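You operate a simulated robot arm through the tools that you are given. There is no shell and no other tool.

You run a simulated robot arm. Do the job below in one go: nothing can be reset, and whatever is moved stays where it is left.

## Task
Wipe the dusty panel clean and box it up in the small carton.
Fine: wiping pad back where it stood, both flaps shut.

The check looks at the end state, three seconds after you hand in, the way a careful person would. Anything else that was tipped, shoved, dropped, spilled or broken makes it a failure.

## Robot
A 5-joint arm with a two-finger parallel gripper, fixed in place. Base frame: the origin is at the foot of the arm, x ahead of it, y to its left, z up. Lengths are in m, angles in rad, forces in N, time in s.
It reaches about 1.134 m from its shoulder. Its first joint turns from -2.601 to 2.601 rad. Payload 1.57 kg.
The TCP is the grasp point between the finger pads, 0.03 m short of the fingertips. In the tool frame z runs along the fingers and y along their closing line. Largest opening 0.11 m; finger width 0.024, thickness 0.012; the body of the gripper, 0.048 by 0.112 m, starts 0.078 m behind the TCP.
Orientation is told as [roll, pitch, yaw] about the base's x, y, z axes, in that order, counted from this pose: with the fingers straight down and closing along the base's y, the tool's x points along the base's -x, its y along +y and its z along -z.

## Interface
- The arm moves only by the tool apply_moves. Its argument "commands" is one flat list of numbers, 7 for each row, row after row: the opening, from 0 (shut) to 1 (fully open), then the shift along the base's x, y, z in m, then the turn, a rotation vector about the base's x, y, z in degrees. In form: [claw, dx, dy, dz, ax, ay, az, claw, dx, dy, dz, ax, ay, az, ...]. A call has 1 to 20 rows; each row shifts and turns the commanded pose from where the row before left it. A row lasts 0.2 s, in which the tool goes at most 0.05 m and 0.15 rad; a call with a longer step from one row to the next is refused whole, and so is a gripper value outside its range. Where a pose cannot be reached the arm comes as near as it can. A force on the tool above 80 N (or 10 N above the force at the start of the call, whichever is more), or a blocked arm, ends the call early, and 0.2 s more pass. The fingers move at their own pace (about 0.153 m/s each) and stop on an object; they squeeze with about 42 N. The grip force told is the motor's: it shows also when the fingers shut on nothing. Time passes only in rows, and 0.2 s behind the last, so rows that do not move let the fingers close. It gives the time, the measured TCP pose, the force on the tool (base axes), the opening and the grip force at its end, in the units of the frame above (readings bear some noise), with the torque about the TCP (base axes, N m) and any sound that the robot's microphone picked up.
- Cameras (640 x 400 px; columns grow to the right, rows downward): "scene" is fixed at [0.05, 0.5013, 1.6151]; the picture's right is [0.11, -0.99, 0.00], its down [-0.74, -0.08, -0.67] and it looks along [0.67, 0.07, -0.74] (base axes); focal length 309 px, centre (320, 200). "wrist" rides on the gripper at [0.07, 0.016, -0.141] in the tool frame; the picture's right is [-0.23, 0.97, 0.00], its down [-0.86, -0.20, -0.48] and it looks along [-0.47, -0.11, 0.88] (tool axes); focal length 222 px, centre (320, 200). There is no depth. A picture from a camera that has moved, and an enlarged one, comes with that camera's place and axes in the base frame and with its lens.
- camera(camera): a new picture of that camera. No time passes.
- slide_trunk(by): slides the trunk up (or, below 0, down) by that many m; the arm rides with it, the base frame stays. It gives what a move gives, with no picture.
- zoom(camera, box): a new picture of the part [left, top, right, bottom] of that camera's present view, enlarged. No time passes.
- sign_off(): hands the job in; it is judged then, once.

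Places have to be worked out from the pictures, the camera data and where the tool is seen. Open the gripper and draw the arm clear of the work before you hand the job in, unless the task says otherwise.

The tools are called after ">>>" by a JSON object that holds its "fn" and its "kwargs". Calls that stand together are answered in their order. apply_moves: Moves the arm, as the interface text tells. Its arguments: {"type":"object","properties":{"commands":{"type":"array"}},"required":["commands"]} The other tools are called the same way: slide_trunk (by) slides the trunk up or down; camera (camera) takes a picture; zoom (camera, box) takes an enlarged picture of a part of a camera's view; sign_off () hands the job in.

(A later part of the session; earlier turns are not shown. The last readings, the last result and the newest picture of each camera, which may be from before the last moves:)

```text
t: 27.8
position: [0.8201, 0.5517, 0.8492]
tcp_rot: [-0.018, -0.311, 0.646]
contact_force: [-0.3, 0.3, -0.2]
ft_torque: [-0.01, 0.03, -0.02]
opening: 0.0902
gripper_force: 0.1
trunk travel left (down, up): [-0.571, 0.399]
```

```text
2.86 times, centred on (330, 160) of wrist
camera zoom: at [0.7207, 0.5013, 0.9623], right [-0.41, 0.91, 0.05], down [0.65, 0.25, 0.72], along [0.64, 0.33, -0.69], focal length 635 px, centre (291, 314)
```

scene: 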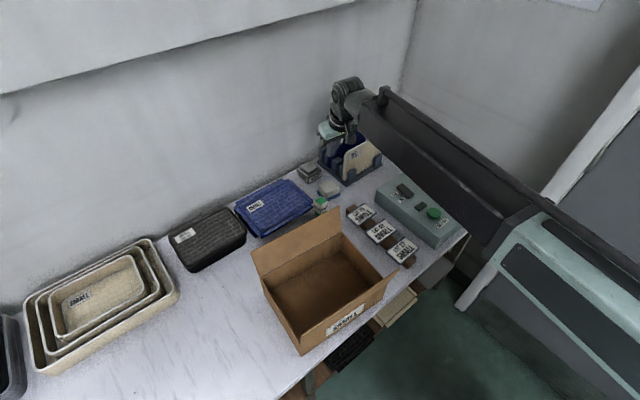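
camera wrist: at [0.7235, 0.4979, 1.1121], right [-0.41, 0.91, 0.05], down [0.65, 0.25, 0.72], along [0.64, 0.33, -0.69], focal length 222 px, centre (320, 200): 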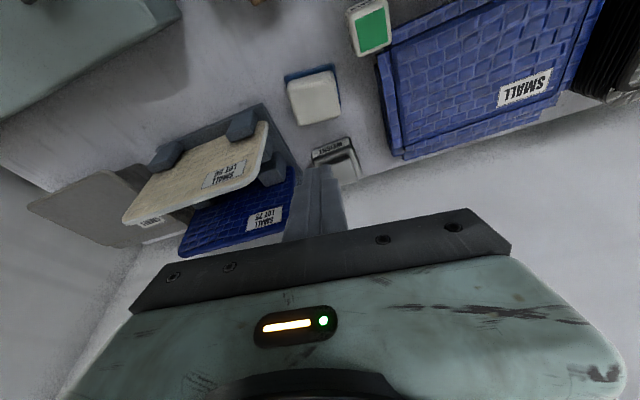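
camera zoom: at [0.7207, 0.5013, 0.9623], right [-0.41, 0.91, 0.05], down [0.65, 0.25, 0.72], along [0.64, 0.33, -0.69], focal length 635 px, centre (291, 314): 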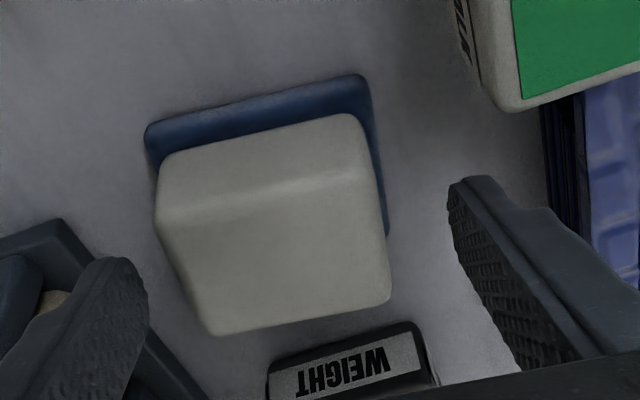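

Aligned again. I lower the last 0.021 m in two short slides, watching the force.

>>> {"fn": "slide_trunk", "kwargs": {"by": -0.014}}

>>> {"fn": "slide_trunk", "kwargs": {"by": -0.007}}

>>> {"fn": "zoom", "kwargs": {"camera": "wrist", "box": [220, 100, 440, 240]}}

>>> {"fn": "zoom", "kwargs": {"camera": "scene", "box": [300, 150, 370, 215]}}

```text
t: 28.4
position: [0.8186, 0.5507, 0.8344]
tcp_rot: [-0.021, -0.311, 0.648]
contact_force: [-0.3, 1.3, 0.5]
ft_torque: [-0.01, 0.0, 0.01]
opening: 0.0899
gripper_force: 0.0
trunk travel left (down, up): [-0.557, 0.413]
```

```text
t: 29.0
position: [0.8199, 0.5517, 0.8277]
tcp_rot: [-0.022, -0.31, 0.648]
contact_force: [-0.4, -0.6, -0.1]
ft_torque: [-0.01, 0.01, 0.01]
opening: 0.09
gripper_force: 0.1
trunk travel left (down, up): [-0.55, 0.42]
```

```text
2.86 times, centred on (330, 170) of wrist
camera zoom: at [0.7207, 0.5013, 0.9412], right [-0.41, 0.91, 0.05], down [0.65, 0.25, 0.72], along [0.64, 0.33, -0.69], focal length 635 px, centre (291, 286)
```

zoom: 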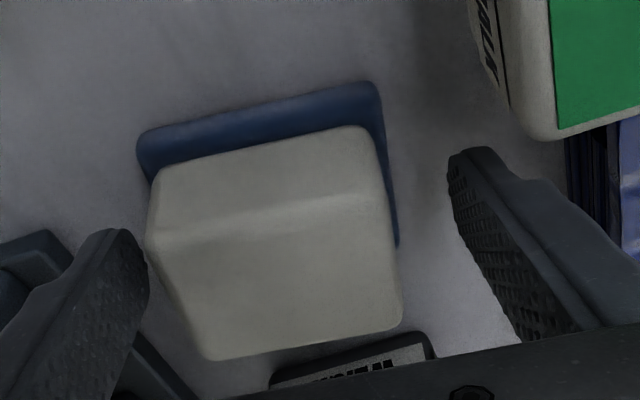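

```text
6.15 times, centred on (335, 182) of scene
camera zoom: at [0.05, 0.5013, 1.6151], right [0.11, -0.99, 0.0], down [-0.74, -0.08, -0.67], along [0.67, 0.07, -0.74], focal length 1899 px, centre (228, 308)
```

zoom: 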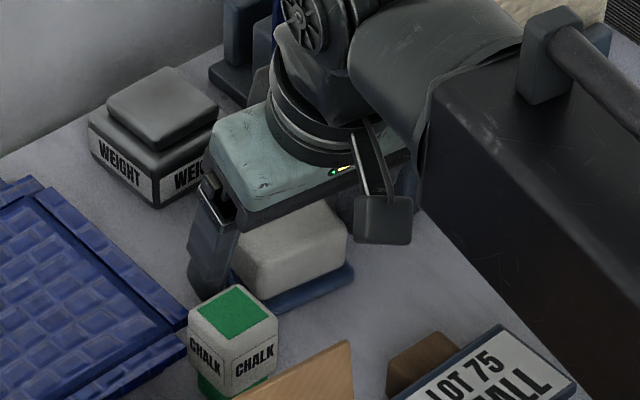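

No contact on the way down. I close on the block with the fingers lower this time.

>>> {"fn": "apply_moves", "kwargs": {"commands": [0.5, 0, 0, 0, 0, 0, 0, 0, 0, 0, 0, 0, 0, 0, 0, 0, 0, 0, 0, 0, 0, 0, 0, 0, 0, 0, 0, 0, 0, 0, 0, 0, 0, 0, 0]}}

>>> {"fn": "zoom", "kwargs": {"camera": "wrist", "box": [220, 100, 440, 240]}}

```text
t: 30.2
position: [0.8195, 0.5516, 0.8292]
tcp_rot: [-0.02, -0.31, 0.648]
contact_force: [0.8, 0.5, 4.5]
ft_torque: [0.19, 0.13, 0.0]
opening: 0.0612
gripper_force: 42.3
trunk travel left (down, up): [-0.55, 0.42]
```

```text
2.86 times, centred on (330, 170) of wrist
camera zoom: at [0.7205, 0.5012, 0.9416], right [-0.41, 0.91, 0.05], down [0.65, 0.25, 0.72], along [0.64, 0.33, -0.69], focal length 635 px, centre (291, 286)
```

zoom: 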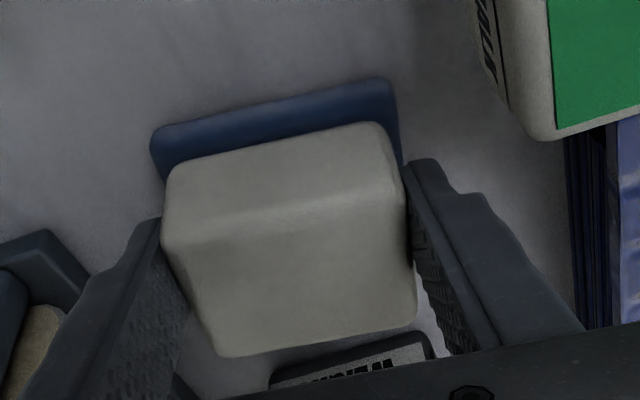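

The fingers hold at 0.0612 m again. I lift just 1 cm and check whether the grip holds.

>>> {"fn": "slide_trunk", "kwargs": {"by": 0.01}}

>>> {"fn": "zoom", "kwargs": {"camera": "wrist", "box": [220, 100, 440, 240]}}

```text
t: 30.8
position: [0.8206, 0.5513, 0.8378]
tcp_rot: [-0.022, -0.307, 0.648]
contact_force: [-0.3, 0.3, -0.4]
ft_torque: [0.0, 0.01, 0.02]
opening: 0.0612
gripper_force: 42.3
trunk travel left (down, up): [-0.56, 0.41]
```

```text
2.86 times, centred on (330, 170) of wrist
camera zoom: at [0.7208, 0.5014, 0.9512], right [-0.41, 0.91, 0.05], down [0.65, 0.25, 0.72], along [0.64, 0.33, -0.69], focal length 635 px, centre (291, 286)
```

zoom: 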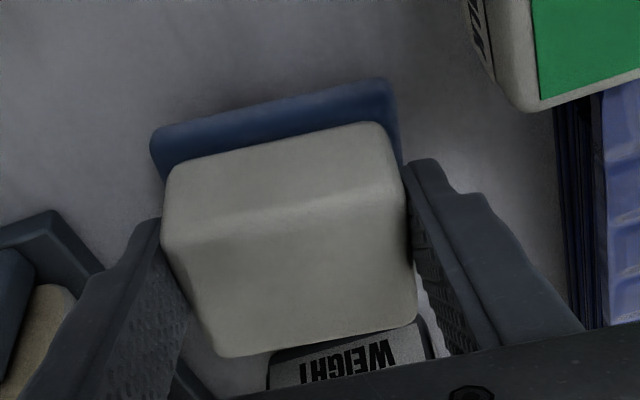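

The pad now moves with the hand (its image is unchanged while the surroundings shift). I lift another 0.02 m, then 0.14 m, checking the opening.

>>> {"fn": "slide_trunk", "kwargs": {"by": 0.02}}

>>> {"fn": "slide_trunk", "kwargs": {"by": 0.13}}

>>> {"fn": "camera", "kwargs": {"camera": "wrist"}}

```text
t: 31.4
position: [0.8191, 0.5513, 0.8577]
tcp_rot: [-0.02, -0.311, 0.648]
contact_force: [-0.7, 0.0, -1.0]
ft_torque: [-0.02, 0.0, 0.03]
opening: 0.0614
gripper_force: 41.6
trunk travel left (down, up): [-0.58, 0.39]
```

```text
t: 33.0
position: [0.8193, 0.5518, 0.9882]
tcp_rot: [-0.02, -0.31, 0.647]
contact_force: [-0.6, 0.2, -1.8]
ft_torque: [0.01, 0.02, 0.04]
opening: 0.0612
gripper_force: 41.7
trunk travel left (down, up): [-0.71, 0.26]
```

```text
taken
camera wrist: at [0.7209, 0.5014, 1.1011], right [-0.41, 0.91, 0.05], down [0.65, 0.25, 0.72], along [0.64, 0.33, -0.69], focal length 222 px, centre (320, 200)
```

wrist: 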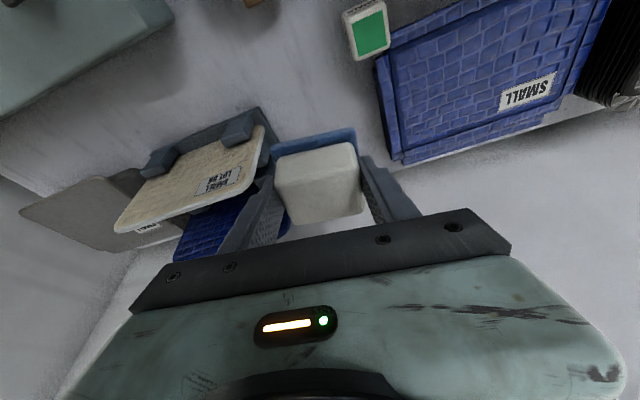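

The pad is firmly held. I retract to radius 0.87 and swing the arm from azimuth 34° to 4°, turning the hand with it, to bring the pad above the panel.

>>> {"fn": "apply_moves", "kwargs": {"commands": [0, -0.0326, -0.0219, 0, 0, 0, 0, 0, -0.0326, -0.0219, 0, 0, 0, 0, 0, -0.0325, -0.022, 0, 0, 0, 0, 0, 0.0244, -0.0385, 0, 0, 0, -3, 0, 0.0225, -0.0396, 0, 0, 0, -3, 0, 0.0202, -0.0408, 0, 0, 0, -3, 0, 0.0181, -0.0417, 0, 0, 0, -3, 0, 0.016, -0.0427, 0, 0, 0, -3, 0, 0.0137, -0.0434, 0, 0, 0, -3, 0, 0.0113, -0.0442, 0, 0, 0, -3, 0, 0.0091, -0.0446, 0, 0, 0, -3, 0, 0.0067, -0.0451, 0, 0, 0, -3, 0, 0.0043, -0.0453, 0, 0, 0, -3]}}

>>> {"fn": "camera", "kwargs": {"camera": "wrist"}}

>>> {"fn": "camera", "kwargs": {"camera": "scene"}}

```text
t: 35.8
position: [0.868, 0.0596, 0.9884]
tcp_rot: [-0.021, -0.31, 0.124]
contact_force: [0.0, 0.0, -0.8]
ft_torque: [-0.01, -0.02, 0.0]
opening: 0.0609
gripper_force: 42.2
trunk travel left (down, up): [-0.71, 0.26]
```

```text
taken
camera wrist: at [0.7576, 0.067, 1.1012], right [0.1, 0.99, 0.05], down [0.69, -0.11, 0.72], along [0.72, -0.04, -0.69], focal length 222 px, centre (320, 200)
```

wrist: 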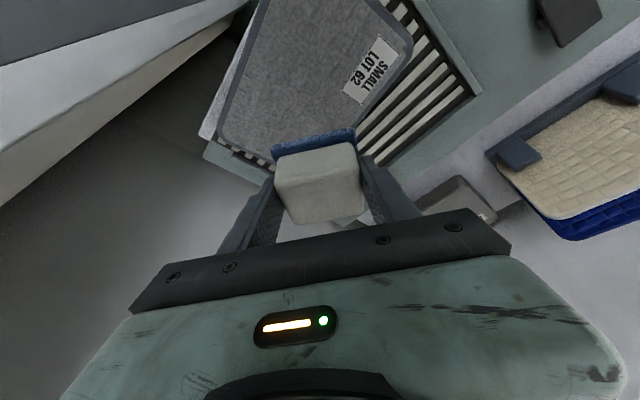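

```text
taken
```

scene: 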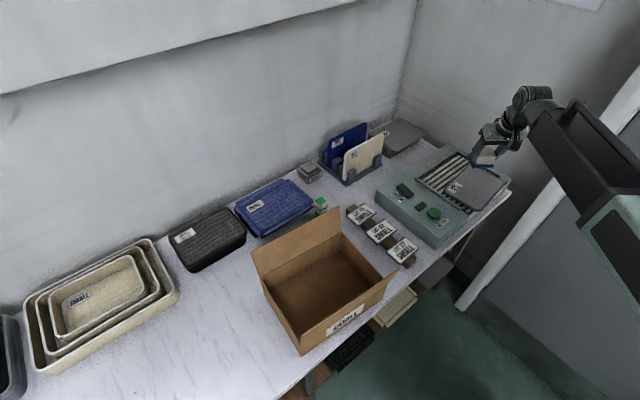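

The pad is above the panel region. I zoom in on the panel from both cameras to judge its height relative to the machine's frame.

>>> {"fn": "zoom", "kwargs": {"camera": "scene", "box": [405, 130, 525, 230]}}

>>> {"fn": "zoom", "kwargs": {"camera": "wrist", "box": [190, 0, 490, 180]}}

```text
4.00 times, centred on (465, 180) of scene
camera zoom: at [0.05, 0.5013, 1.6151], right [0.11, -0.99, 0.0], down [-0.74, -0.08, -0.67], along [0.67, 0.07, -0.74], focal length 1234 px, centre (-260, 280)
```

zoom: 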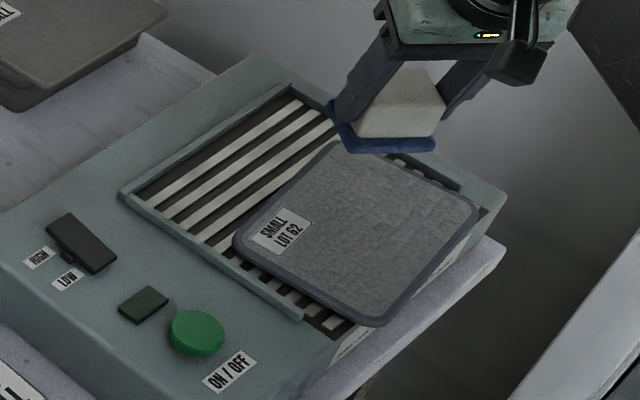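

```text
2.13 times, centred on (340, 90) of wrist
camera zoom: at [0.7576, 0.067, 1.1012], right [0.1, 0.99, 0.05], down [0.69, -0.11, 0.72], along [0.72, -0.04, -0.69], focal length 474 px, centre (277, 435)
```

zoom: 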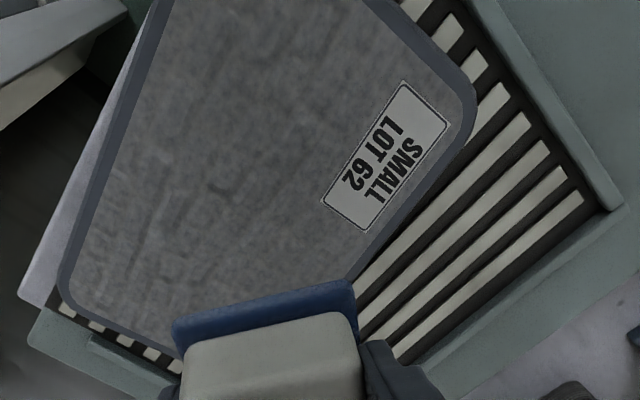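

The panel rests on slats inside low side rails, open at the front, and looks slightly higher than the frame. I centre the pad over the panel and lower it towards the surface, stopping well short of contact.

>>> {"fn": "apply_moves", "kwargs": {"commands": [0, -0.021, -0.0046, 0, 0, 0, -0.2, 0, 0, 0, 0, 0, 0, 0]}}

>>> {"fn": "slide_trunk", "kwargs": {"by": -0.068}}

>>> {"fn": "camera", "kwargs": {"camera": "wrist"}}

>>> {"fn": "zoom", "kwargs": {"camera": "scene", "box": [405, 130, 525, 230]}}

```text
t: 36.4
position: [0.8476, 0.0564, 0.9886]
tcp_rot: [-0.022, -0.311, 0.12]
contact_force: [0.3, -0.3, -0.9]
ft_torque: [0.0, 0.03, 0.0]
opening: 0.0612
gripper_force: 42.1
trunk travel left (down, up): [-0.71, 0.26]
```

```text
t: 37.5
position: [0.8476, 0.0581, 0.9201]
tcp_rot: [-0.021, -0.31, 0.121]
contact_force: [0.4, 0.0, -0.9]
ft_torque: [0.0, 0.03, -0.04]
opening: 0.0612
gripper_force: 41.8
trunk travel left (down, up): [-0.642, 0.328]
```

```text
taken
camera wrist: at [0.7366, 0.0633, 1.0332], right [0.1, 0.99, 0.05], down [0.68, -0.11, 0.72], along [0.72, -0.04, -0.69], focal length 222 px, centre (320, 200)
```

wrist: 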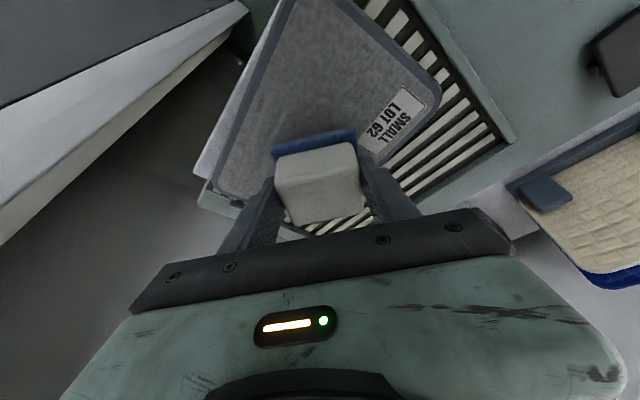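

```text
4.00 times, centred on (465, 180) of scene
camera zoom: at [0.05, 0.5013, 1.6151], right [0.11, -0.99, 0.0], down [-0.74, -0.08, -0.67], along [0.67, 0.07, -0.74], focal length 1234 px, centre (-260, 280)
```

zoom: 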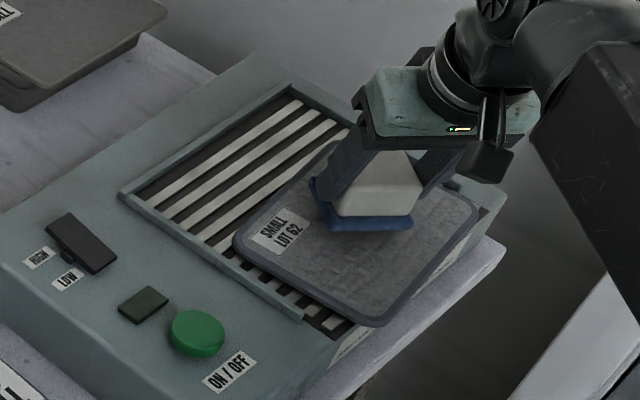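

The pad hovers close over the panel. I lower in small slides and watch for the vertical force to rise.

>>> {"fn": "slide_trunk", "kwargs": {"by": -0.008}}

>>> {"fn": "slide_trunk", "kwargs": {"by": -0.004}}

>>> {"fn": "slide_trunk", "kwargs": {"by": -0.003}}

```text
t: 38.1
position: [0.8472, 0.0568, 0.9126]
tcp_rot: [-0.02, -0.311, 0.123]
contact_force: [0.2, -1.0, -0.6]
ft_torque: [-0.04, 0.01, -0.02]
opening: 0.061
gripper_force: 41.4
trunk travel left (down, up): [-0.634, 0.336]
```

```text
t: 38.6
position: [0.8479, 0.0561, 0.9091]
tcp_rot: [-0.021, -0.311, 0.121]
contact_force: [0.2, 0.0, -0.6]
ft_torque: [0.03, 0.04, -0.04]
opening: 0.0611
gripper_force: 41.6
trunk travel left (down, up): [-0.63, 0.34]
```

```text
t: 39.1
position: [0.8467, 0.0565, 0.9076]
tcp_rot: [-0.02, -0.312, 0.12]
contact_force: [5.1, -0.1, 18.7]
ft_torque: [0.63, 0.11, -0.15]
opening: 0.0609
gripper_force: 41.8
trunk travel left (down, up): [-0.627, 0.343]
```

Contact: about 19 N with TCP z≈0.9076. I ease off by 1 mm for a gentler pressure, then make a short test stroke.

>>> {"fn": "slide_trunk", "kwargs": {"by": 0.001}}

>>> {"fn": "apply_moves", "kwargs": {"commands": [0, -0.01, 0, 0, 0, 0, 0, 0, -0.01, 0, 0, 0, 0, 0]}}

>>> {"fn": "zoom", "kwargs": {"camera": "scene", "box": [405, 130, 525, 230]}}

>>> {"fn": "zoom", "kwargs": {"camera": "wrist", "box": [190, 0, 490, 180]}}

```text
t: 39.6
position: [0.8475, 0.0563, 0.907]
tcp_rot: [-0.021, -0.309, 0.122]
contact_force: [3.8, 0.3, 11.6]
ft_torque: [0.38, -0.01, -0.12]
opening: 0.0611
gripper_force: 42.1
trunk travel left (down, up): [-0.628, 0.342]
```

```text
t: 40.2
position: [0.8274, 0.0565, 0.9071]
tcp_rot: [-0.023, -0.311, 0.122]
contact_force: [3.4, -0.3, 10.5]
ft_torque: [0.36, -0.05, -0.08]
opening: 0.061
gripper_force: 41.9
trunk travel left (down, up): [-0.628, 0.342]
```

```text
4.00 times, centred on (465, 180) of scene
camera zoom: at [0.05, 0.5013, 1.6151], right [0.11, -0.99, 0.0], down [-0.74, -0.08, -0.67], along [0.67, 0.07, -0.74], focal length 1234 px, centre (-260, 280)
```

zoom: 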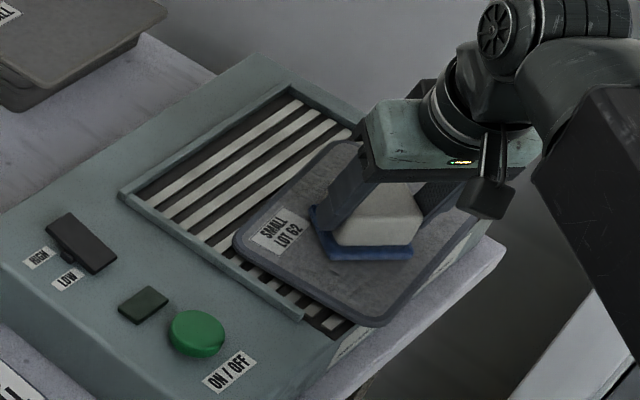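

```text
2.13 times, centred on (340, 90) of wrist
camera zoom: at [0.7153, 0.0628, 1.0197], right [0.1, 0.99, 0.05], down [0.68, -0.11, 0.72], along [0.72, -0.04, -0.69], focal length 474 px, centre (277, 435)
```

zoom: 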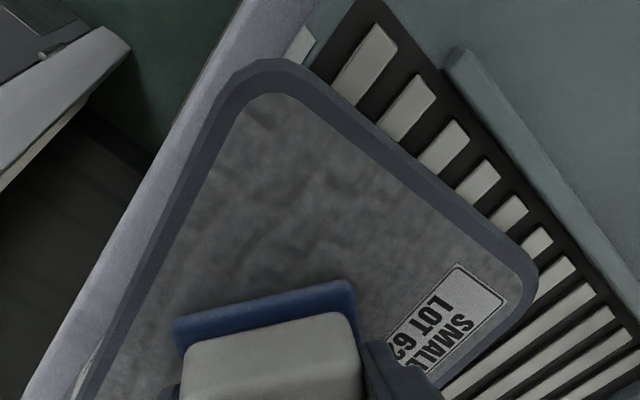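

The panel stays put and the pad presses with about 10.5 N. I now wipe in steady strokes, first to the near corner and then along the left short edge.

>>> {"fn": "apply_moves", "kwargs": {"commands": [0, -0.0162, 0.0018, 0, 0, 0, 0.2, 0, -0.0162, 0.0017, 0, 0, 0, 0.3, 0, -0.0185, 0.002, 0, 0, 0, 0.3, 0, -0.0185, 0.002, 0, 0, 0, 0.3, 0, 0.007, 0.012, 0, 0, 0, 0.8, 0, 0.007, 0.012, 0, 0, 0, 0.8, 0, 0.01, 0.012, 0, 0, 0, 0.75, 0, 0.01, 0.012, 0, 0, 0, 0.75, 0, 0.012, 0.012, 0, 0, 0, 0.75, 0, 0.012, 0.012, 0, 0, 0, 0.75]}}

>>> {"fn": "zoom", "kwargs": {"camera": "scene", "box": [405, 130, 525, 230]}}

>>> {"fn": "camera", "kwargs": {"camera": "wrist"}}

```text
t: 42.4
position: [0.8157, 0.1366, 0.9071]
tcp_rot: [-0.021, -0.31, 0.22]
contact_force: [-1.4, -0.9, 4.7]
ft_torque: [0.09, 0.0, 0.08]
opening: 0.0612
gripper_force: 42.3
trunk travel left (down, up): [-0.628, 0.342]
```

```text
4.00 times, centred on (465, 180) of scene
camera zoom: at [0.05, 0.5013, 1.6151], right [0.11, -0.99, 0.0], down [-0.74, -0.08, -0.67], along [0.67, 0.07, -0.74], focal length 1234 px, centre (-260, 280)
```

zoom: 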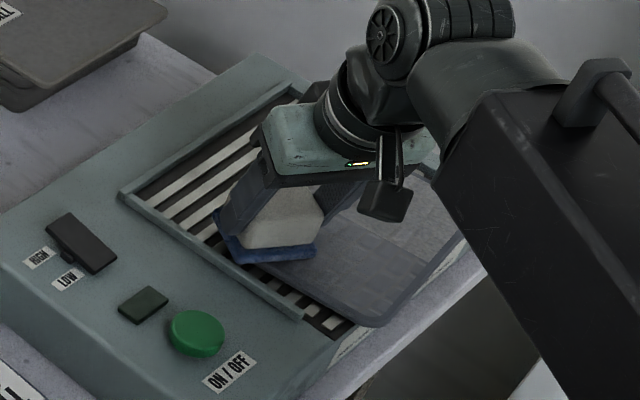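

```text
taken
camera wrist: at [0.705, 0.1321, 1.0196], right [0.0, 1.0, 0.05], down [0.69, -0.04, 0.72], along [0.72, 0.03, -0.69], focal length 222 px, centre (320, 200)
```

wrist: 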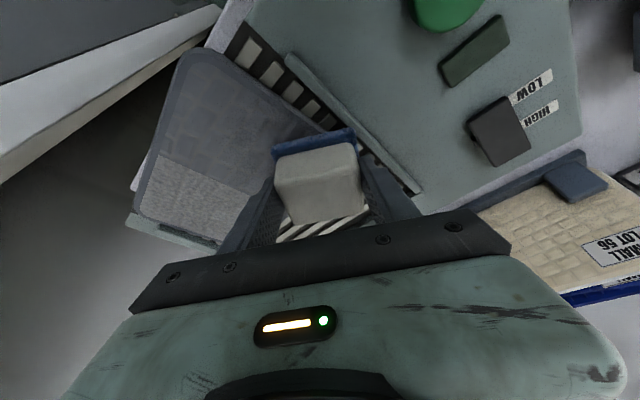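

Wiping works: the cleaned area is visibly darker than the remaining dust. I continue along the back long edge towards the far corner, stopping short of the right-hand rail.

>>> {"fn": "apply_moves", "kwargs": {"commands": [0, 0.0137, -0.0123, 0, 0, 0, -0.9, 0, 0.0137, -0.0123, 0, 0, 0, -0.9, 0, 0.0137, -0.0123, 0, 0, 0, -0.9, 0, 0.0137, -0.0123, 0, 0, 0, -0.9, 0, 0.0137, -0.0122, 0, 0, 0, -0.9, 0, 0.0137, -0.0122, 0, 0, 0, -0.9]}}

>>> {"fn": "zoom", "kwargs": {"camera": "scene", "box": [405, 130, 525, 230]}}

>>> {"fn": "camera", "kwargs": {"camera": "wrist"}}

```text
t: 43.8
position: [0.8989, 0.0622, 0.9061]
tcp_rot: [-0.021, -0.312, 0.127]
contact_force: [-1.7, 1.4, 6.2]
ft_torque: [0.25, 0.17, 0.01]
opening: 0.0614
gripper_force: 41.7
trunk travel left (down, up): [-0.628, 0.342]
```

```text
4.00 times, centred on (465, 180) of scene
camera zoom: at [0.05, 0.5013, 1.6151], right [0.11, -0.99, 0.0], down [-0.74, -0.08, -0.67], along [0.67, 0.07, -0.74], focal length 1234 px, centre (-260, 280)
```

zoom: 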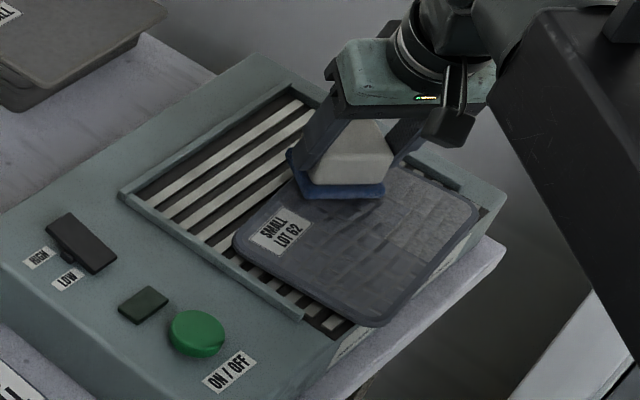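

```text
taken
camera wrist: at [0.7883, 0.0684, 1.0197], right [0.1, 0.99, 0.05], down [0.68, -0.1, 0.72], along [0.72, -0.04, -0.69], focal length 222 px, centre (320, 200)
```

wrist: 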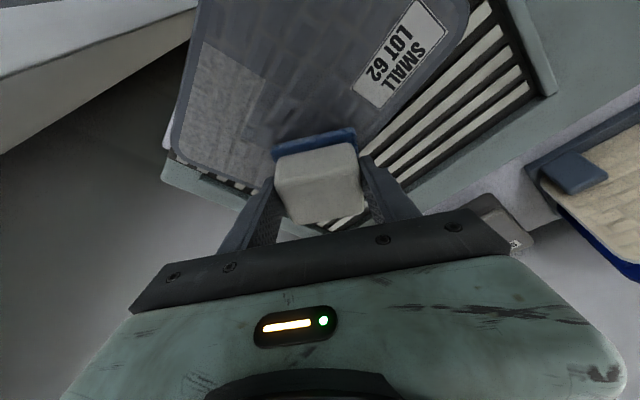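

Most is clean; dust remains at the right end near corners C and D. I zoom to see that end and the rail beside it.

>>> {"fn": "zoom", "kwargs": {"camera": "wrist", "box": [140, 20, 340, 240]}}

>>> {"fn": "zoom", "kwargs": {"camera": "scene", "box": [460, 150, 530, 210]}}

```text
1.82 times, centred on (240, 130) of wrist
camera zoom: at [0.7883, 0.0684, 1.0197], right [0.1, 0.99, 0.05], down [0.68, -0.1, 0.72], along [0.72, -0.04, -0.69], focal length 404 px, centre (466, 327)
```

zoom: 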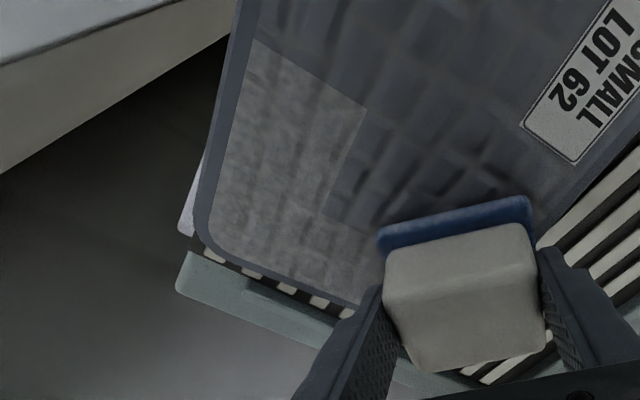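

```text
6.67 times, centred on (495, 180) of scene
camera zoom: at [0.05, 0.5013, 1.6151], right [0.11, -0.99, 0.0], down [-0.74, -0.08, -0.67], along [0.67, 0.07, -0.74], focal length 2057 px, centre (-847, 333)
```

zoom: 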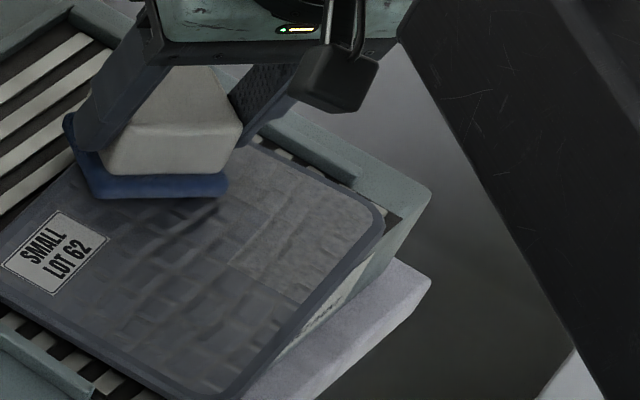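

Dust remains in a patch near D and a strip by C–D. I wipe carefully in small steps toward C, checking the force for contact with the rail.

>>> {"fn": "apply_moves", "kwargs": {"commands": [0, 0.009, -0.006, 0, 0, 0, -0.5, 0, 0.009, -0.006, 0, 0, 0, -0.5]}}

>>> {"fn": "apply_moves", "kwargs": {"commands": [0, 0.008, -0.004, 0, 0, 0, -0.3]}}

>>> {"fn": "apply_moves", "kwargs": {"commands": [0, -0.006, -0.01, 0, 0, 0, -0.6, 0, -0.006, -0.01, 0, 0, 0, -0.6]}}

```text
t: 44.4
position: [0.9187, 0.0498, 0.9067]
tcp_rot: [-0.021, -0.311, 0.109]
contact_force: [-1.6, 0.8, 6.1]
ft_torque: [0.23, 0.19, 0.06]
opening: 0.0614
gripper_force: 41.5
trunk travel left (down, up): [-0.628, 0.342]
```

```text
t: 44.8
position: [0.9262, 0.0466, 0.9078]
tcp_rot: [-0.02, -0.311, 0.105]
contact_force: [-2.3, 0.0, 5.4]
ft_torque: [0.21, 0.21, 0.09]
opening: 0.0611
gripper_force: 41.8
trunk travel left (down, up): [-0.628, 0.342]
```

```text
t: 45.4
position: [0.9113, 0.0259, 0.9079]
tcp_rot: [-0.023, -0.31, 0.083]
contact_force: [1.6, 0.4, 7.1]
ft_torque: [0.32, 0.12, -0.09]
opening: 0.0611
gripper_force: 41.6
trunk travel left (down, up): [-0.628, 0.342]
```

No rail contact at all. I carry on along the right short edge to corner D.

>>> {"fn": "apply_moves", "kwargs": {"commands": [0, -0.0078, -0.012, 0, 0, 0, -0.75, 0, -0.0078, -0.012, 0, 0, 0, -0.75]}}

>>> {"fn": "apply_moves", "kwargs": {"commands": [0, -0.0078, -0.012, 0, 0, 0, -0.75, 0, -0.0068, -0.011, 0, 0, 0, -0.75]}}

>>> {"fn": "zoom", "kwargs": {"camera": "scene", "box": [405, 130, 525, 230]}}

>>> {"fn": "camera", "kwargs": {"camera": "wrist"}}

```text
t: 46.0
position: [0.8953, 0.0027, 0.9069]
tcp_rot: [-0.021, -0.311, 0.056]
contact_force: [0.3, 1.0, 6.7]
ft_torque: [0.33, 0.13, -0.02]
opening: 0.0613
gripper_force: 42.5
trunk travel left (down, up): [-0.628, 0.342]
```

```text
t: 46.6
position: [0.8794, -0.0209, 0.9072]
tcp_rot: [-0.02, -0.31, 0.033]
contact_force: [-0.1, 2.6, 7.8]
ft_torque: [0.4, 0.05, 0.01]
opening: 0.0611
gripper_force: 42.3
trunk travel left (down, up): [-0.628, 0.342]
```

```text
4.00 times, centred on (465, 180) of scene
camera zoom: at [0.05, 0.5013, 1.6151], right [0.11, -0.99, 0.0], down [-0.74, -0.08, -0.67], along [0.67, 0.07, -0.74], focal length 1234 px, centre (-260, 280)
```

zoom: 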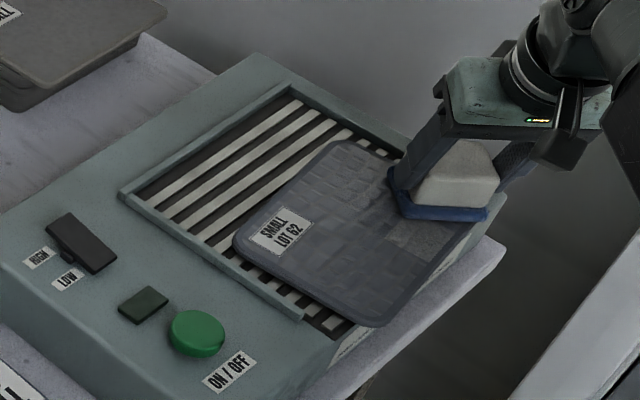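

```text
taken
camera wrist: at [0.7713, -0.0033, 1.0197], right [0.19, 0.98, 0.05], down [0.67, -0.17, 0.72], along [0.72, -0.11, -0.69], focal length 222 px, centre (320, 200)
```

wrist: 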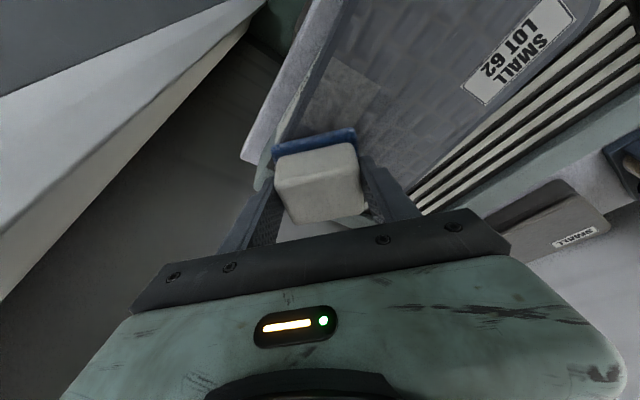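

Only a small patch near the front edge remains. I stroke along the front long edge back towards A.

>>> {"fn": "apply_moves", "kwargs": {"commands": [0, -0.0137, 0.0104, 0, 0, 0, 0.75, 0, -0.0137, 0.0104, 0, 0, 0, 0.75, 0, -0.0137, 0.0104, 0, 0, 0, 0.75, 0, -0.0137, 0.0104, 0, 0, 0, 0.75, 0, -0.0137, 0.0104, 0, 0, 0, 0.75, 0, -0.0137, 0.0104, 0, 0, 0, 0.75, 0, -0.0137, 0.0104, 0, 0, 0, 0.75, 0, -0.0137, 0.0104, 0, 0, 0, 0.75]}}

>>> {"fn": "zoom", "kwargs": {"camera": "scene", "box": [405, 130, 525, 230]}}

>>> {"fn": "camera", "kwargs": {"camera": "wrist"}}

```text
t: 48.4
position: [0.7718, 0.0625, 0.9068]
tcp_rot: [-0.022, -0.312, 0.135]
contact_force: [1.1, -0.8, 8.1]
ft_torque: [0.25, -0.04, -0.05]
opening: 0.0609
gripper_force: 41.2
trunk travel left (down, up): [-0.628, 0.342]
```

```text
4.00 times, centred on (465, 180) of scene
camera zoom: at [0.05, 0.5013, 1.6151], right [0.11, -0.99, 0.0], down [-0.74, -0.08, -0.67], along [0.67, 0.07, -0.74], focal length 1234 px, centre (-260, 280)
```

zoom: 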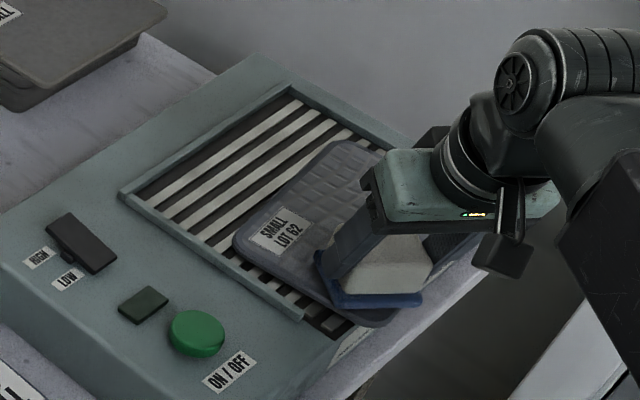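

```text
taken
camera wrist: at [0.6607, 0.0676, 1.0196], right [0.09, 0.99, 0.05], down [0.69, -0.1, 0.72], along [0.72, -0.03, -0.69], focal length 222 px, centre (320, 200)
```

wrist: 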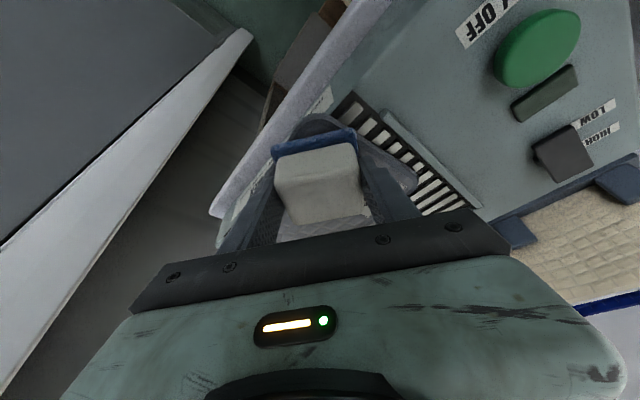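

I lift the pad 0.08 m clear and move it outward to inspect the whole panel surface.

>>> {"fn": "slide_trunk", "kwargs": {"by": 0.08}}

>>> {"fn": "apply_moves", "kwargs": {"commands": [0, 0.045, 0.0035, 0, 0, 0, 0, 0, 0.045, 0.0035, 0, 0, 0, 0, 0, 0.045, 0.0035, 0, 0, 0, 0, 0, 0.045, 0.0035, 0, 0, 0, 0]}}

>>> {"fn": "zoom", "kwargs": {"camera": "scene", "box": [425, 140, 525, 220]}}

>>> {"fn": "zoom", "kwargs": {"camera": "wrist", "box": [160, 0, 480, 200]}}

```text
t: 49.6
position: [0.7727, 0.0618, 0.9867]
tcp_rot: [-0.022, -0.311, 0.135]
contact_force: [-0.1, 0.0, -0.4]
ft_torque: [-0.02, 0.0, 0.01]
opening: 0.0613
gripper_force: 42.2
trunk travel left (down, up): [-0.708, 0.262]
```

```text
t: 50.6
position: [0.9546, 0.0782, 0.9865]
tcp_rot: [-0.019, -0.312, 0.134]
contact_force: [0.8, -1.4, -1.0]
ft_torque: [-0.02, 0.01, -0.01]
opening: 0.0613
gripper_force: 41.5
trunk travel left (down, up): [-0.708, 0.262]
```

```text
5.00 times, centred on (475, 180) of scene
camera zoom: at [0.05, 0.5013, 1.6151], right [0.11, -0.99, 0.0], down [-0.74, -0.08, -0.67], along [0.67, 0.07, -0.74], focal length 1543 px, centre (-455, 300)
```

zoom: 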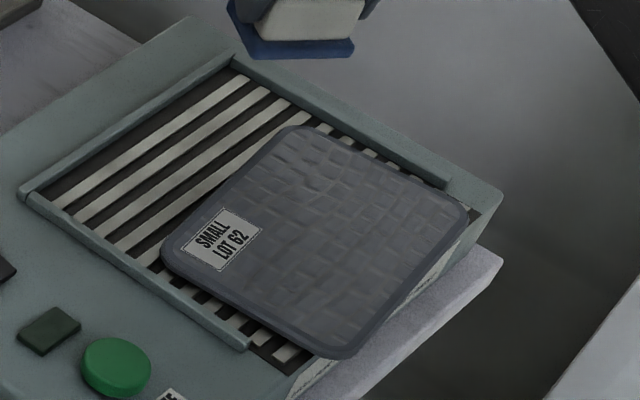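

```text
2.00 times, centred on (320, 100) of wrist
camera zoom: at [0.8424, 0.0829, 1.0989], right [0.09, 0.99, 0.05], down [0.69, -0.1, 0.72], along [0.72, -0.03, -0.69], focal length 444 px, centre (320, 400)
```

zoom: 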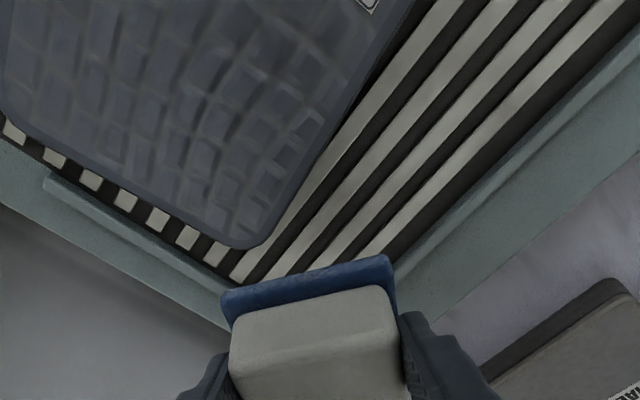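

The panel now shows its clean embossed texture. I zoom further to be sure no dust remains at the edges.

>>> {"fn": "zoom", "kwargs": {"camera": "scene", "box": [448, 160, 528, 215]}}

>>> {"fn": "zoom", "kwargs": {"camera": "wrist", "box": [150, 0, 360, 130]}}

```text
7.27 times, centred on (488, 188) of scene
camera zoom: at [0.05, 0.5013, 1.6151], right [0.11, -0.99, 0.0], down [-0.74, -0.08, -0.67], along [0.67, 0.07, -0.74], focal length 2244 px, centre (-902, 291)
```

zoom: 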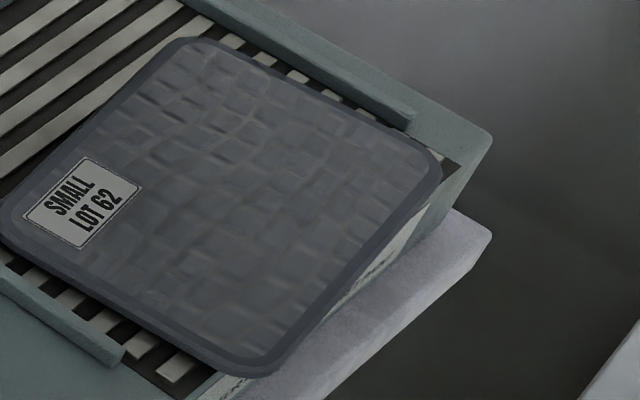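

```text
3.05 times, centred on (255, 65) of wrist
camera zoom: at [0.8424, 0.0829, 1.0989], right [0.09, 0.99, 0.05], down [0.69, -0.1, 0.72], along [0.72, -0.03, -0.69], focal length 677 px, centre (518, 611)
```

zoom: 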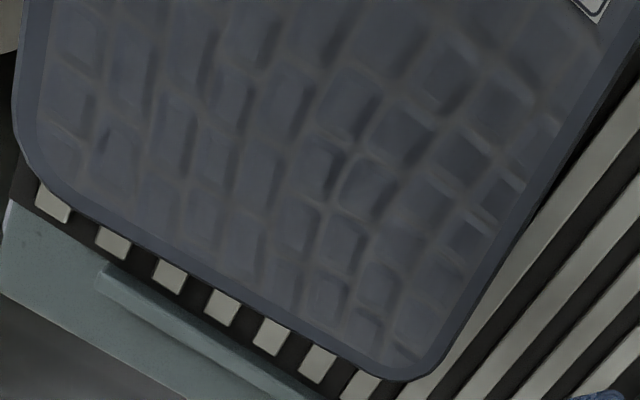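

The panel is completely clean. Now I return the pad: retract, swing back to azimuth 33.5° and extend over the spot where the pad originally stood.

>>> {"fn": "apply_moves", "kwargs": {"commands": [0, -0.0439, -0.0036, 0, 0, 0, 0, 0, -0.0439, -0.0036, 0, 0, 0, 0, 0, -0.0047, 0.0435, 0, 0, 0, 2.9, 0, -0.0068, 0.0433, 0, 0, 0, 2.9, 0, -0.009, 0.0428, 0, 0, 0, 2.9, 0, -0.0112, 0.0424, 0, 0, 0, 2.9, 0, -0.0133, 0.0417, 0, 0, 0, 2.9, 0, -0.0154, 0.041, 0, 0, 0, 2.9, 0, -0.0174, 0.0402, 0, 0, 0, 2.9, 0, -0.0194, 0.0392, 0, 0, 0, 2.9, 0, -0.0213, 0.0382, 0, 0, 0, 2.9, 0, -0.0233, 0.0371, 0, 0, 0, 2.9, 0, 0.0327, 0.0217, 0, 0, 0, 0, 0, 0.0327, 0.0217, 0, 0, 0, 0, 0, 0.0327, 0.0217, 0, 0, 0, 0, 0, 0, 0, 0, -0.89, -0.59, 3.33]}}

>>> {"fn": "camera", "kwargs": {"camera": "wrist"}}

```text
t: 54.0
position: [0.8219, 0.5445, 0.9868]
tcp_rot: [-0.042, -0.31, 0.705]
contact_force: [0.3, 0.4, -2.1]
ft_torque: [0.01, 0.03, 0.02]
opening: 0.0611
gripper_force: 42.1
trunk travel left (down, up): [-0.708, 0.262]
```

```text
taken
camera wrist: at [0.7236, 0.4911, 1.0988], right [-0.46, 0.89, 0.03], down [0.62, 0.3, 0.72], along [0.63, 0.35, -0.69], focal length 222 px, centre (320, 200)
```

wrist: 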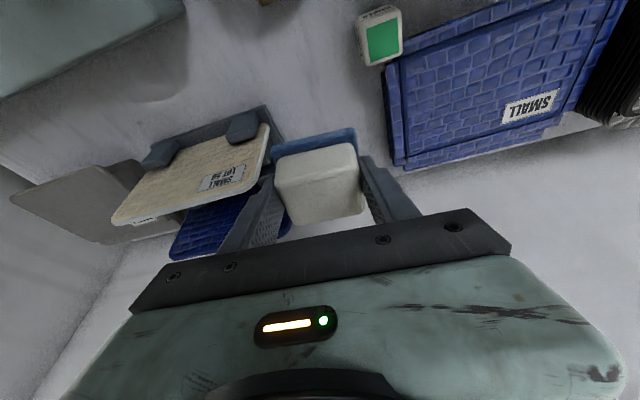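

The pad is over its original place (within about 2 mm). I lower it most of the way, then in small steps until it touches the table.

>>> {"fn": "slide_trunk", "kwargs": {"by": -0.145}}

>>> {"fn": "slide_trunk", "kwargs": {"by": -0.01}}

>>> {"fn": "slide_trunk", "kwargs": {"by": -0.003}}

>>> {"fn": "zoom", "kwargs": {"camera": "scene", "box": [300, 150, 370, 215]}}

```text
t: 55.7
position: [0.8201, 0.5434, 0.8408]
tcp_rot: [-0.04, -0.309, 0.705]
contact_force: [0.5, -0.4, -0.6]
ft_torque: [0.01, 0.0, -0.02]
opening: 0.0611
gripper_force: 42.0
trunk travel left (down, up): [-0.563, 0.407]
```

```text
t: 56.3
position: [0.8194, 0.5447, 0.8311]
tcp_rot: [-0.039, -0.309, 0.705]
contact_force: [-0.3, -0.7, -1.1]
ft_torque: [-0.02, 0.02, 0.0]
opening: 0.0612
gripper_force: 41.5
trunk travel left (down, up): [-0.553, 0.417]
```

```text
t: 56.8
position: [0.8215, 0.544, 0.8299]
tcp_rot: [-0.04, -0.31, 0.705]
contact_force: [3.8, 1.9, 12.7]
ft_torque: [0.3, 0.35, -0.12]
opening: 0.061
gripper_force: 42.2
trunk travel left (down, up): [-0.55, 0.42]
```

```text
6.15 times, centred on (335, 182) of scene
camera zoom: at [0.05, 0.5013, 1.6151], right [0.11, -0.99, 0.0], down [-0.74, -0.08, -0.67], along [0.67, 0.07, -0.74], focal length 1899 px, centre (228, 308)
```

zoom: 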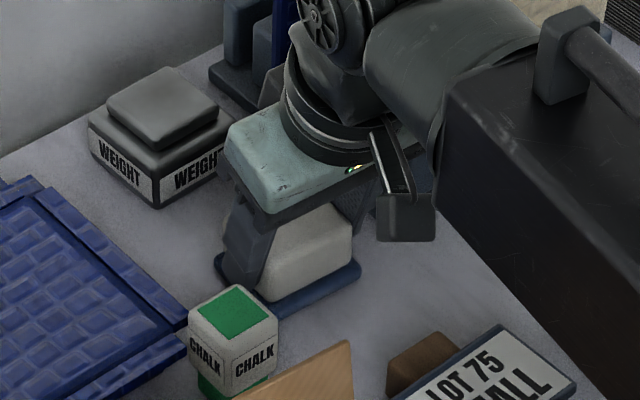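

The pad is on the table (12.7 N). I ease up 1 mm, then open the fingers.

>>> {"fn": "slide_trunk", "kwargs": {"by": 0.0012}}

>>> {"fn": "apply_moves", "kwargs": {"commands": [0.62, 0, 0, 0, 0, 0, 0, 0.8, 0, 0, 0, 0, 0, 0, 0.8, 0, 0, 0, 0, 0, 0]}}

>>> {"fn": "zoom", "kwargs": {"camera": "wrist", "box": [220, 100, 440, 240]}}

```text
t: 57.3
position: [0.8206, 0.5449, 0.8304]
tcp_rot: [-0.039, -0.308, 0.706]
contact_force: [0.2, 1.2, 4.0]
ft_torque: [0.14, 0.08, -0.08]
opening: 0.0613
gripper_force: 41.8
trunk travel left (down, up): [-0.551, 0.419]
```

```text
t: 58.1
position: [0.8207, 0.5434, 0.8286]
tcp_rot: [-0.039, -0.31, 0.704]
contact_force: [-0.6, -0.3, -0.2]
ft_torque: [-0.01, 0.01, 0.01]
opening: 0.0881
gripper_force: 0.0
trunk travel left (down, up): [-0.551, 0.419]
```

```text
2.86 times, centred on (330, 170) of wrist
camera zoom: at [0.7233, 0.4909, 0.9422], right [-0.46, 0.89, 0.03], down [0.62, 0.29, 0.72], along [0.63, 0.35, -0.69], focal length 635 px, centre (291, 286)
```

zoom: 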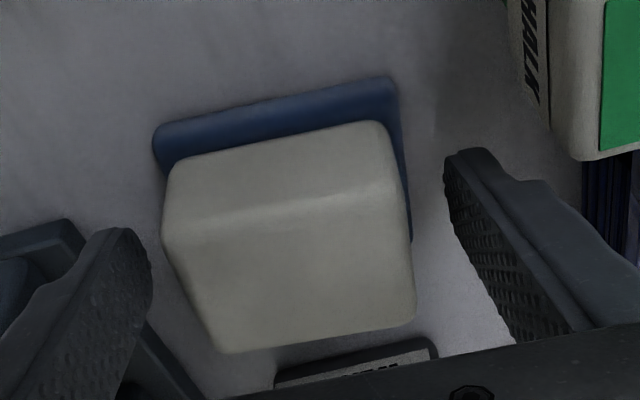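

The pad stands released at its place (within about 5 mm). I raise the trunk 0.16 m to clear it and verify.

>>> {"fn": "slide_trunk", "kwargs": {"by": 0.16}}

>>> {"fn": "camera", "kwargs": {"camera": "wrist"}}

>>> {"fn": "zoom", "kwargs": {"camera": "scene", "box": [290, 150, 370, 220]}}

```text
t: 60.0
position: [0.8199, 0.5452, 0.9888]
tcp_rot: [-0.038, -0.307, 0.703]
contact_force: [-0.1, -0.2, -1.1]
ft_torque: [0.01, 0.01, 0.01]
opening: 0.0882
gripper_force: 0.1
trunk travel left (down, up): [-0.711, 0.259]
```

```text
taken
camera wrist: at [0.7233, 0.491, 1.1021], right [-0.46, 0.89, 0.03], down [0.62, 0.29, 0.72], along [0.63, 0.35, -0.69], focal length 222 px, centre (320, 200)
```

wrist: 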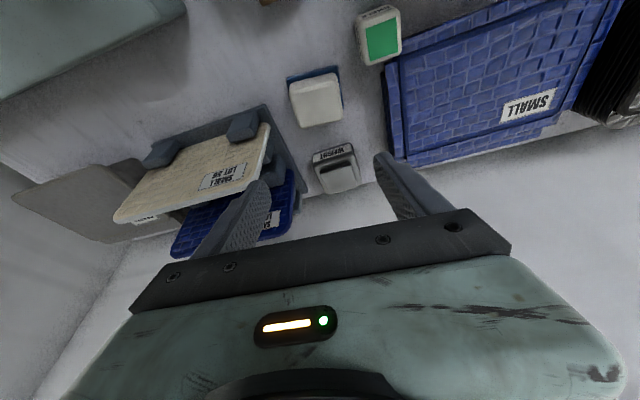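

```text
5.71 times, centred on (330, 185) of scene
camera zoom: at [0.05, 0.5013, 1.6151], right [0.11, -0.99, 0.0], down [-0.74, -0.08, -0.67], along [0.67, 0.07, -0.74], focal length 1763 px, centre (263, 286)
```

zoom: 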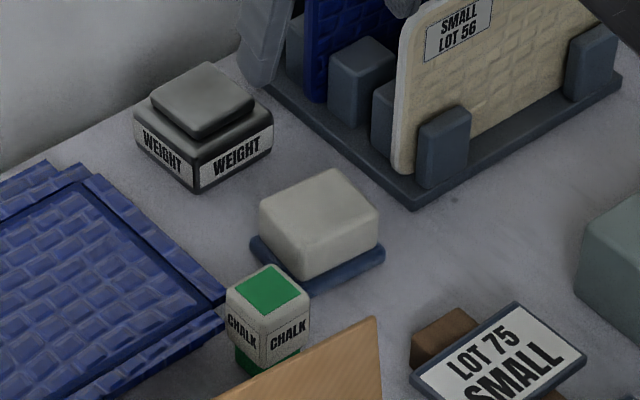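

The pad is back within about 4 mm of its original spot. Next I retract, straighten the tool to vertical, close the fingers and swing over to the machine to push the panel a little further over its front edge.

>>> {"fn": "apply_moves", "kwargs": {"commands": [0.8, -0.0318, -0.0212, -0.003, -3.27, 4.95, 0, 0.8, -0.0318, -0.0212, -0.003, -3.27, 4.95, 0, 0.5, -0.0318, -0.0212, -0.003, -3.27, 4.95, 0, 0, 0.0233, -0.0371, 0, 0, 0, 0, 0, 0.0213, -0.0382, 0, 0, 0, 0, 0, 0.0194, -0.0392, 0, 0, 0, 0, 0, 0.0174, -0.0402, 0, 0, 0, 0, 0, 0.0154, -0.041, 0, 0, 0, 0, 0, 0.0133, -0.0417, 0, 0, 0, 0, 0, 0.0112, -0.0424, 0, 0, 0, 0, 0, 0.009, -0.0428, 0, 0, 0, 0, 0, 0.0068, -0.0433, 0, 0, 0, 0, 0, 0.0047, -0.0435, 0, 0, 0, 0]}}

>>> {"fn": "camera", "kwargs": {"camera": "wrist"}}

>>> {"fn": "camera", "kwargs": {"camera": "scene"}}

```text
t: 62.8
position: [0.8667, 0.0691, 0.9777]
tcp_rot: [-0.003, -0.001, 0.701]
contact_force: [-0.3, 0.0, -0.4]
ft_torque: [0.01, 0.0, -0.03]
opening: 0.0
gripper_force: 21.4
out of reach, approached as far as the arm can: row 1
trunk travel left (down, up): [-0.711, 0.259]
```

```text
taken
camera wrist: at [0.8018, 0.0378, 1.1193], right [-0.45, 0.89, 0.0], down [0.78, 0.4, 0.48], along [0.43, 0.22, -0.88], focal length 222 px, centre (320, 200)
```

wrist: 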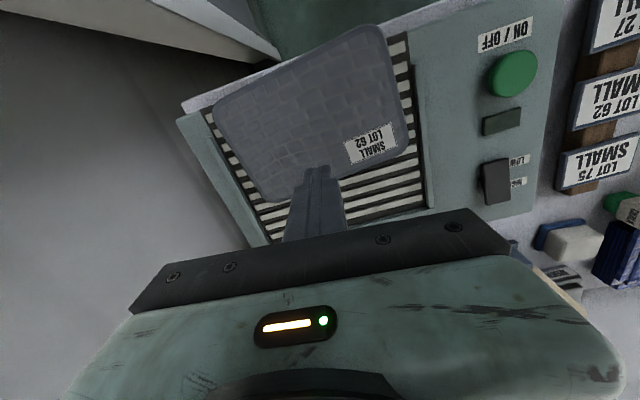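

```text
taken
```

scene: 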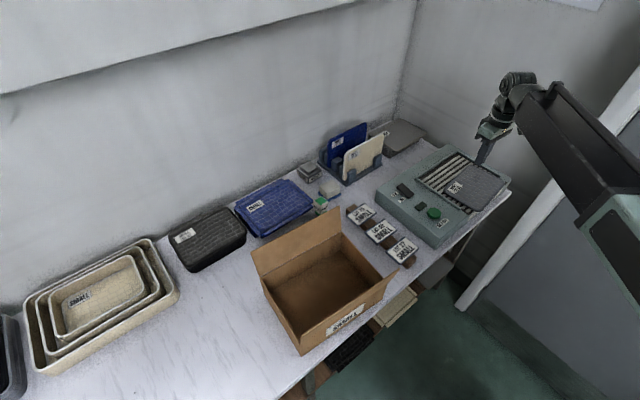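

This gives a good top view. I zoom in to fix the panel, rail and machine-edge positions precisely.

>>> {"fn": "zoom", "kwargs": {"camera": "wrist", "box": [170, 10, 450, 185]}}

```text
2.29 times, centred on (310, 98) of wrist
camera zoom: at [0.8018, 0.0378, 1.1193], right [-0.45, 0.89, 0.0], down [0.78, 0.4, 0.48], along [0.43, 0.22, -0.88], focal length 508 px, centre (343, 434)
```

zoom: 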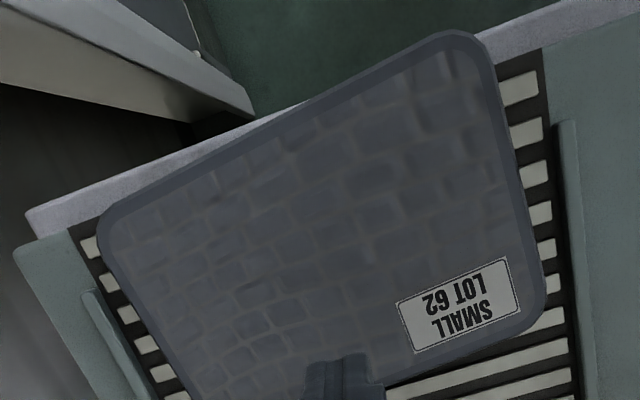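

Panel corners: A(0.738,0.066), B(0.817,0.161), C(0.955,0.042), D(0.876,-0.053); its front edge overhangs about 14 mm. I place the closed fingers behind the back edge near C with an 8° tilt, then lower to just above the slats.

>>> {"fn": "apply_moves", "kwargs": {"commands": [0, 0.0422, 0.0062, 0.001, 0.68, -7.97, 0, 0, 0.0422, 0.0062, 0.001, 0, 0, 0]}}

>>> {"fn": "slide_trunk", "kwargs": {"by": -0.075}}

>>> {"fn": "zoom", "kwargs": {"camera": "wrist", "box": [170, 40, 450, 215]}}

>>> {"fn": "zoom", "kwargs": {"camera": "scene", "box": [425, 130, 525, 215]}}

```text
t: 63.4
position: [0.9517, 0.0821, 0.9807]
tcp_rot: [-0.084, -0.114, 0.705]
contact_force: [-0.2, 0.1, 0.2]
ft_torque: [0.01, -0.01, -0.01]
opening: 0.0
gripper_force: 22.2
out of reach, approached as far as the arm can: row 1
trunk travel left (down, up): [-0.711, 0.259]
```

```text
t: 64.5
position: [0.9514, 0.0827, 0.9052]
tcp_rot: [-0.084, -0.115, 0.707]
contact_force: [-0.6, -0.1, 0.3]
ft_torque: [0.02, -0.01, -0.03]
opening: 0.0
gripper_force: 21.2
trunk travel left (down, up): [-0.636, 0.334]
```

```text
2.29 times, centred on (310, 128) of wrist
camera zoom: at [0.8682, 0.0496, 1.036], right [-0.45, 0.89, -0.06], down [0.71, 0.39, 0.59], along [0.55, 0.23, -0.81], focal length 508 px, centre (343, 366)
```

zoom: 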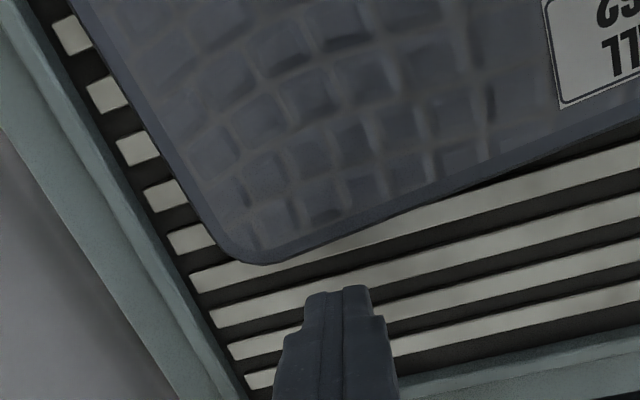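

```text
4.71 times, centred on (475, 172) of scene
camera zoom: at [0.05, 0.5013, 1.6151], right [0.11, -0.99, 0.0], down [-0.74, -0.08, -0.67], along [0.67, 0.07, -0.74], focal length 1452 px, centre (-409, 329)
```

zoom: 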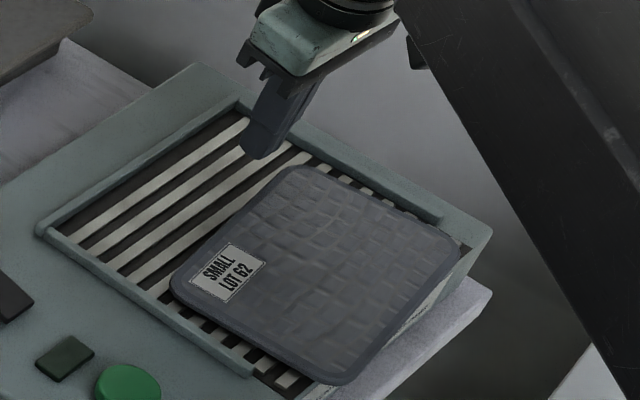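

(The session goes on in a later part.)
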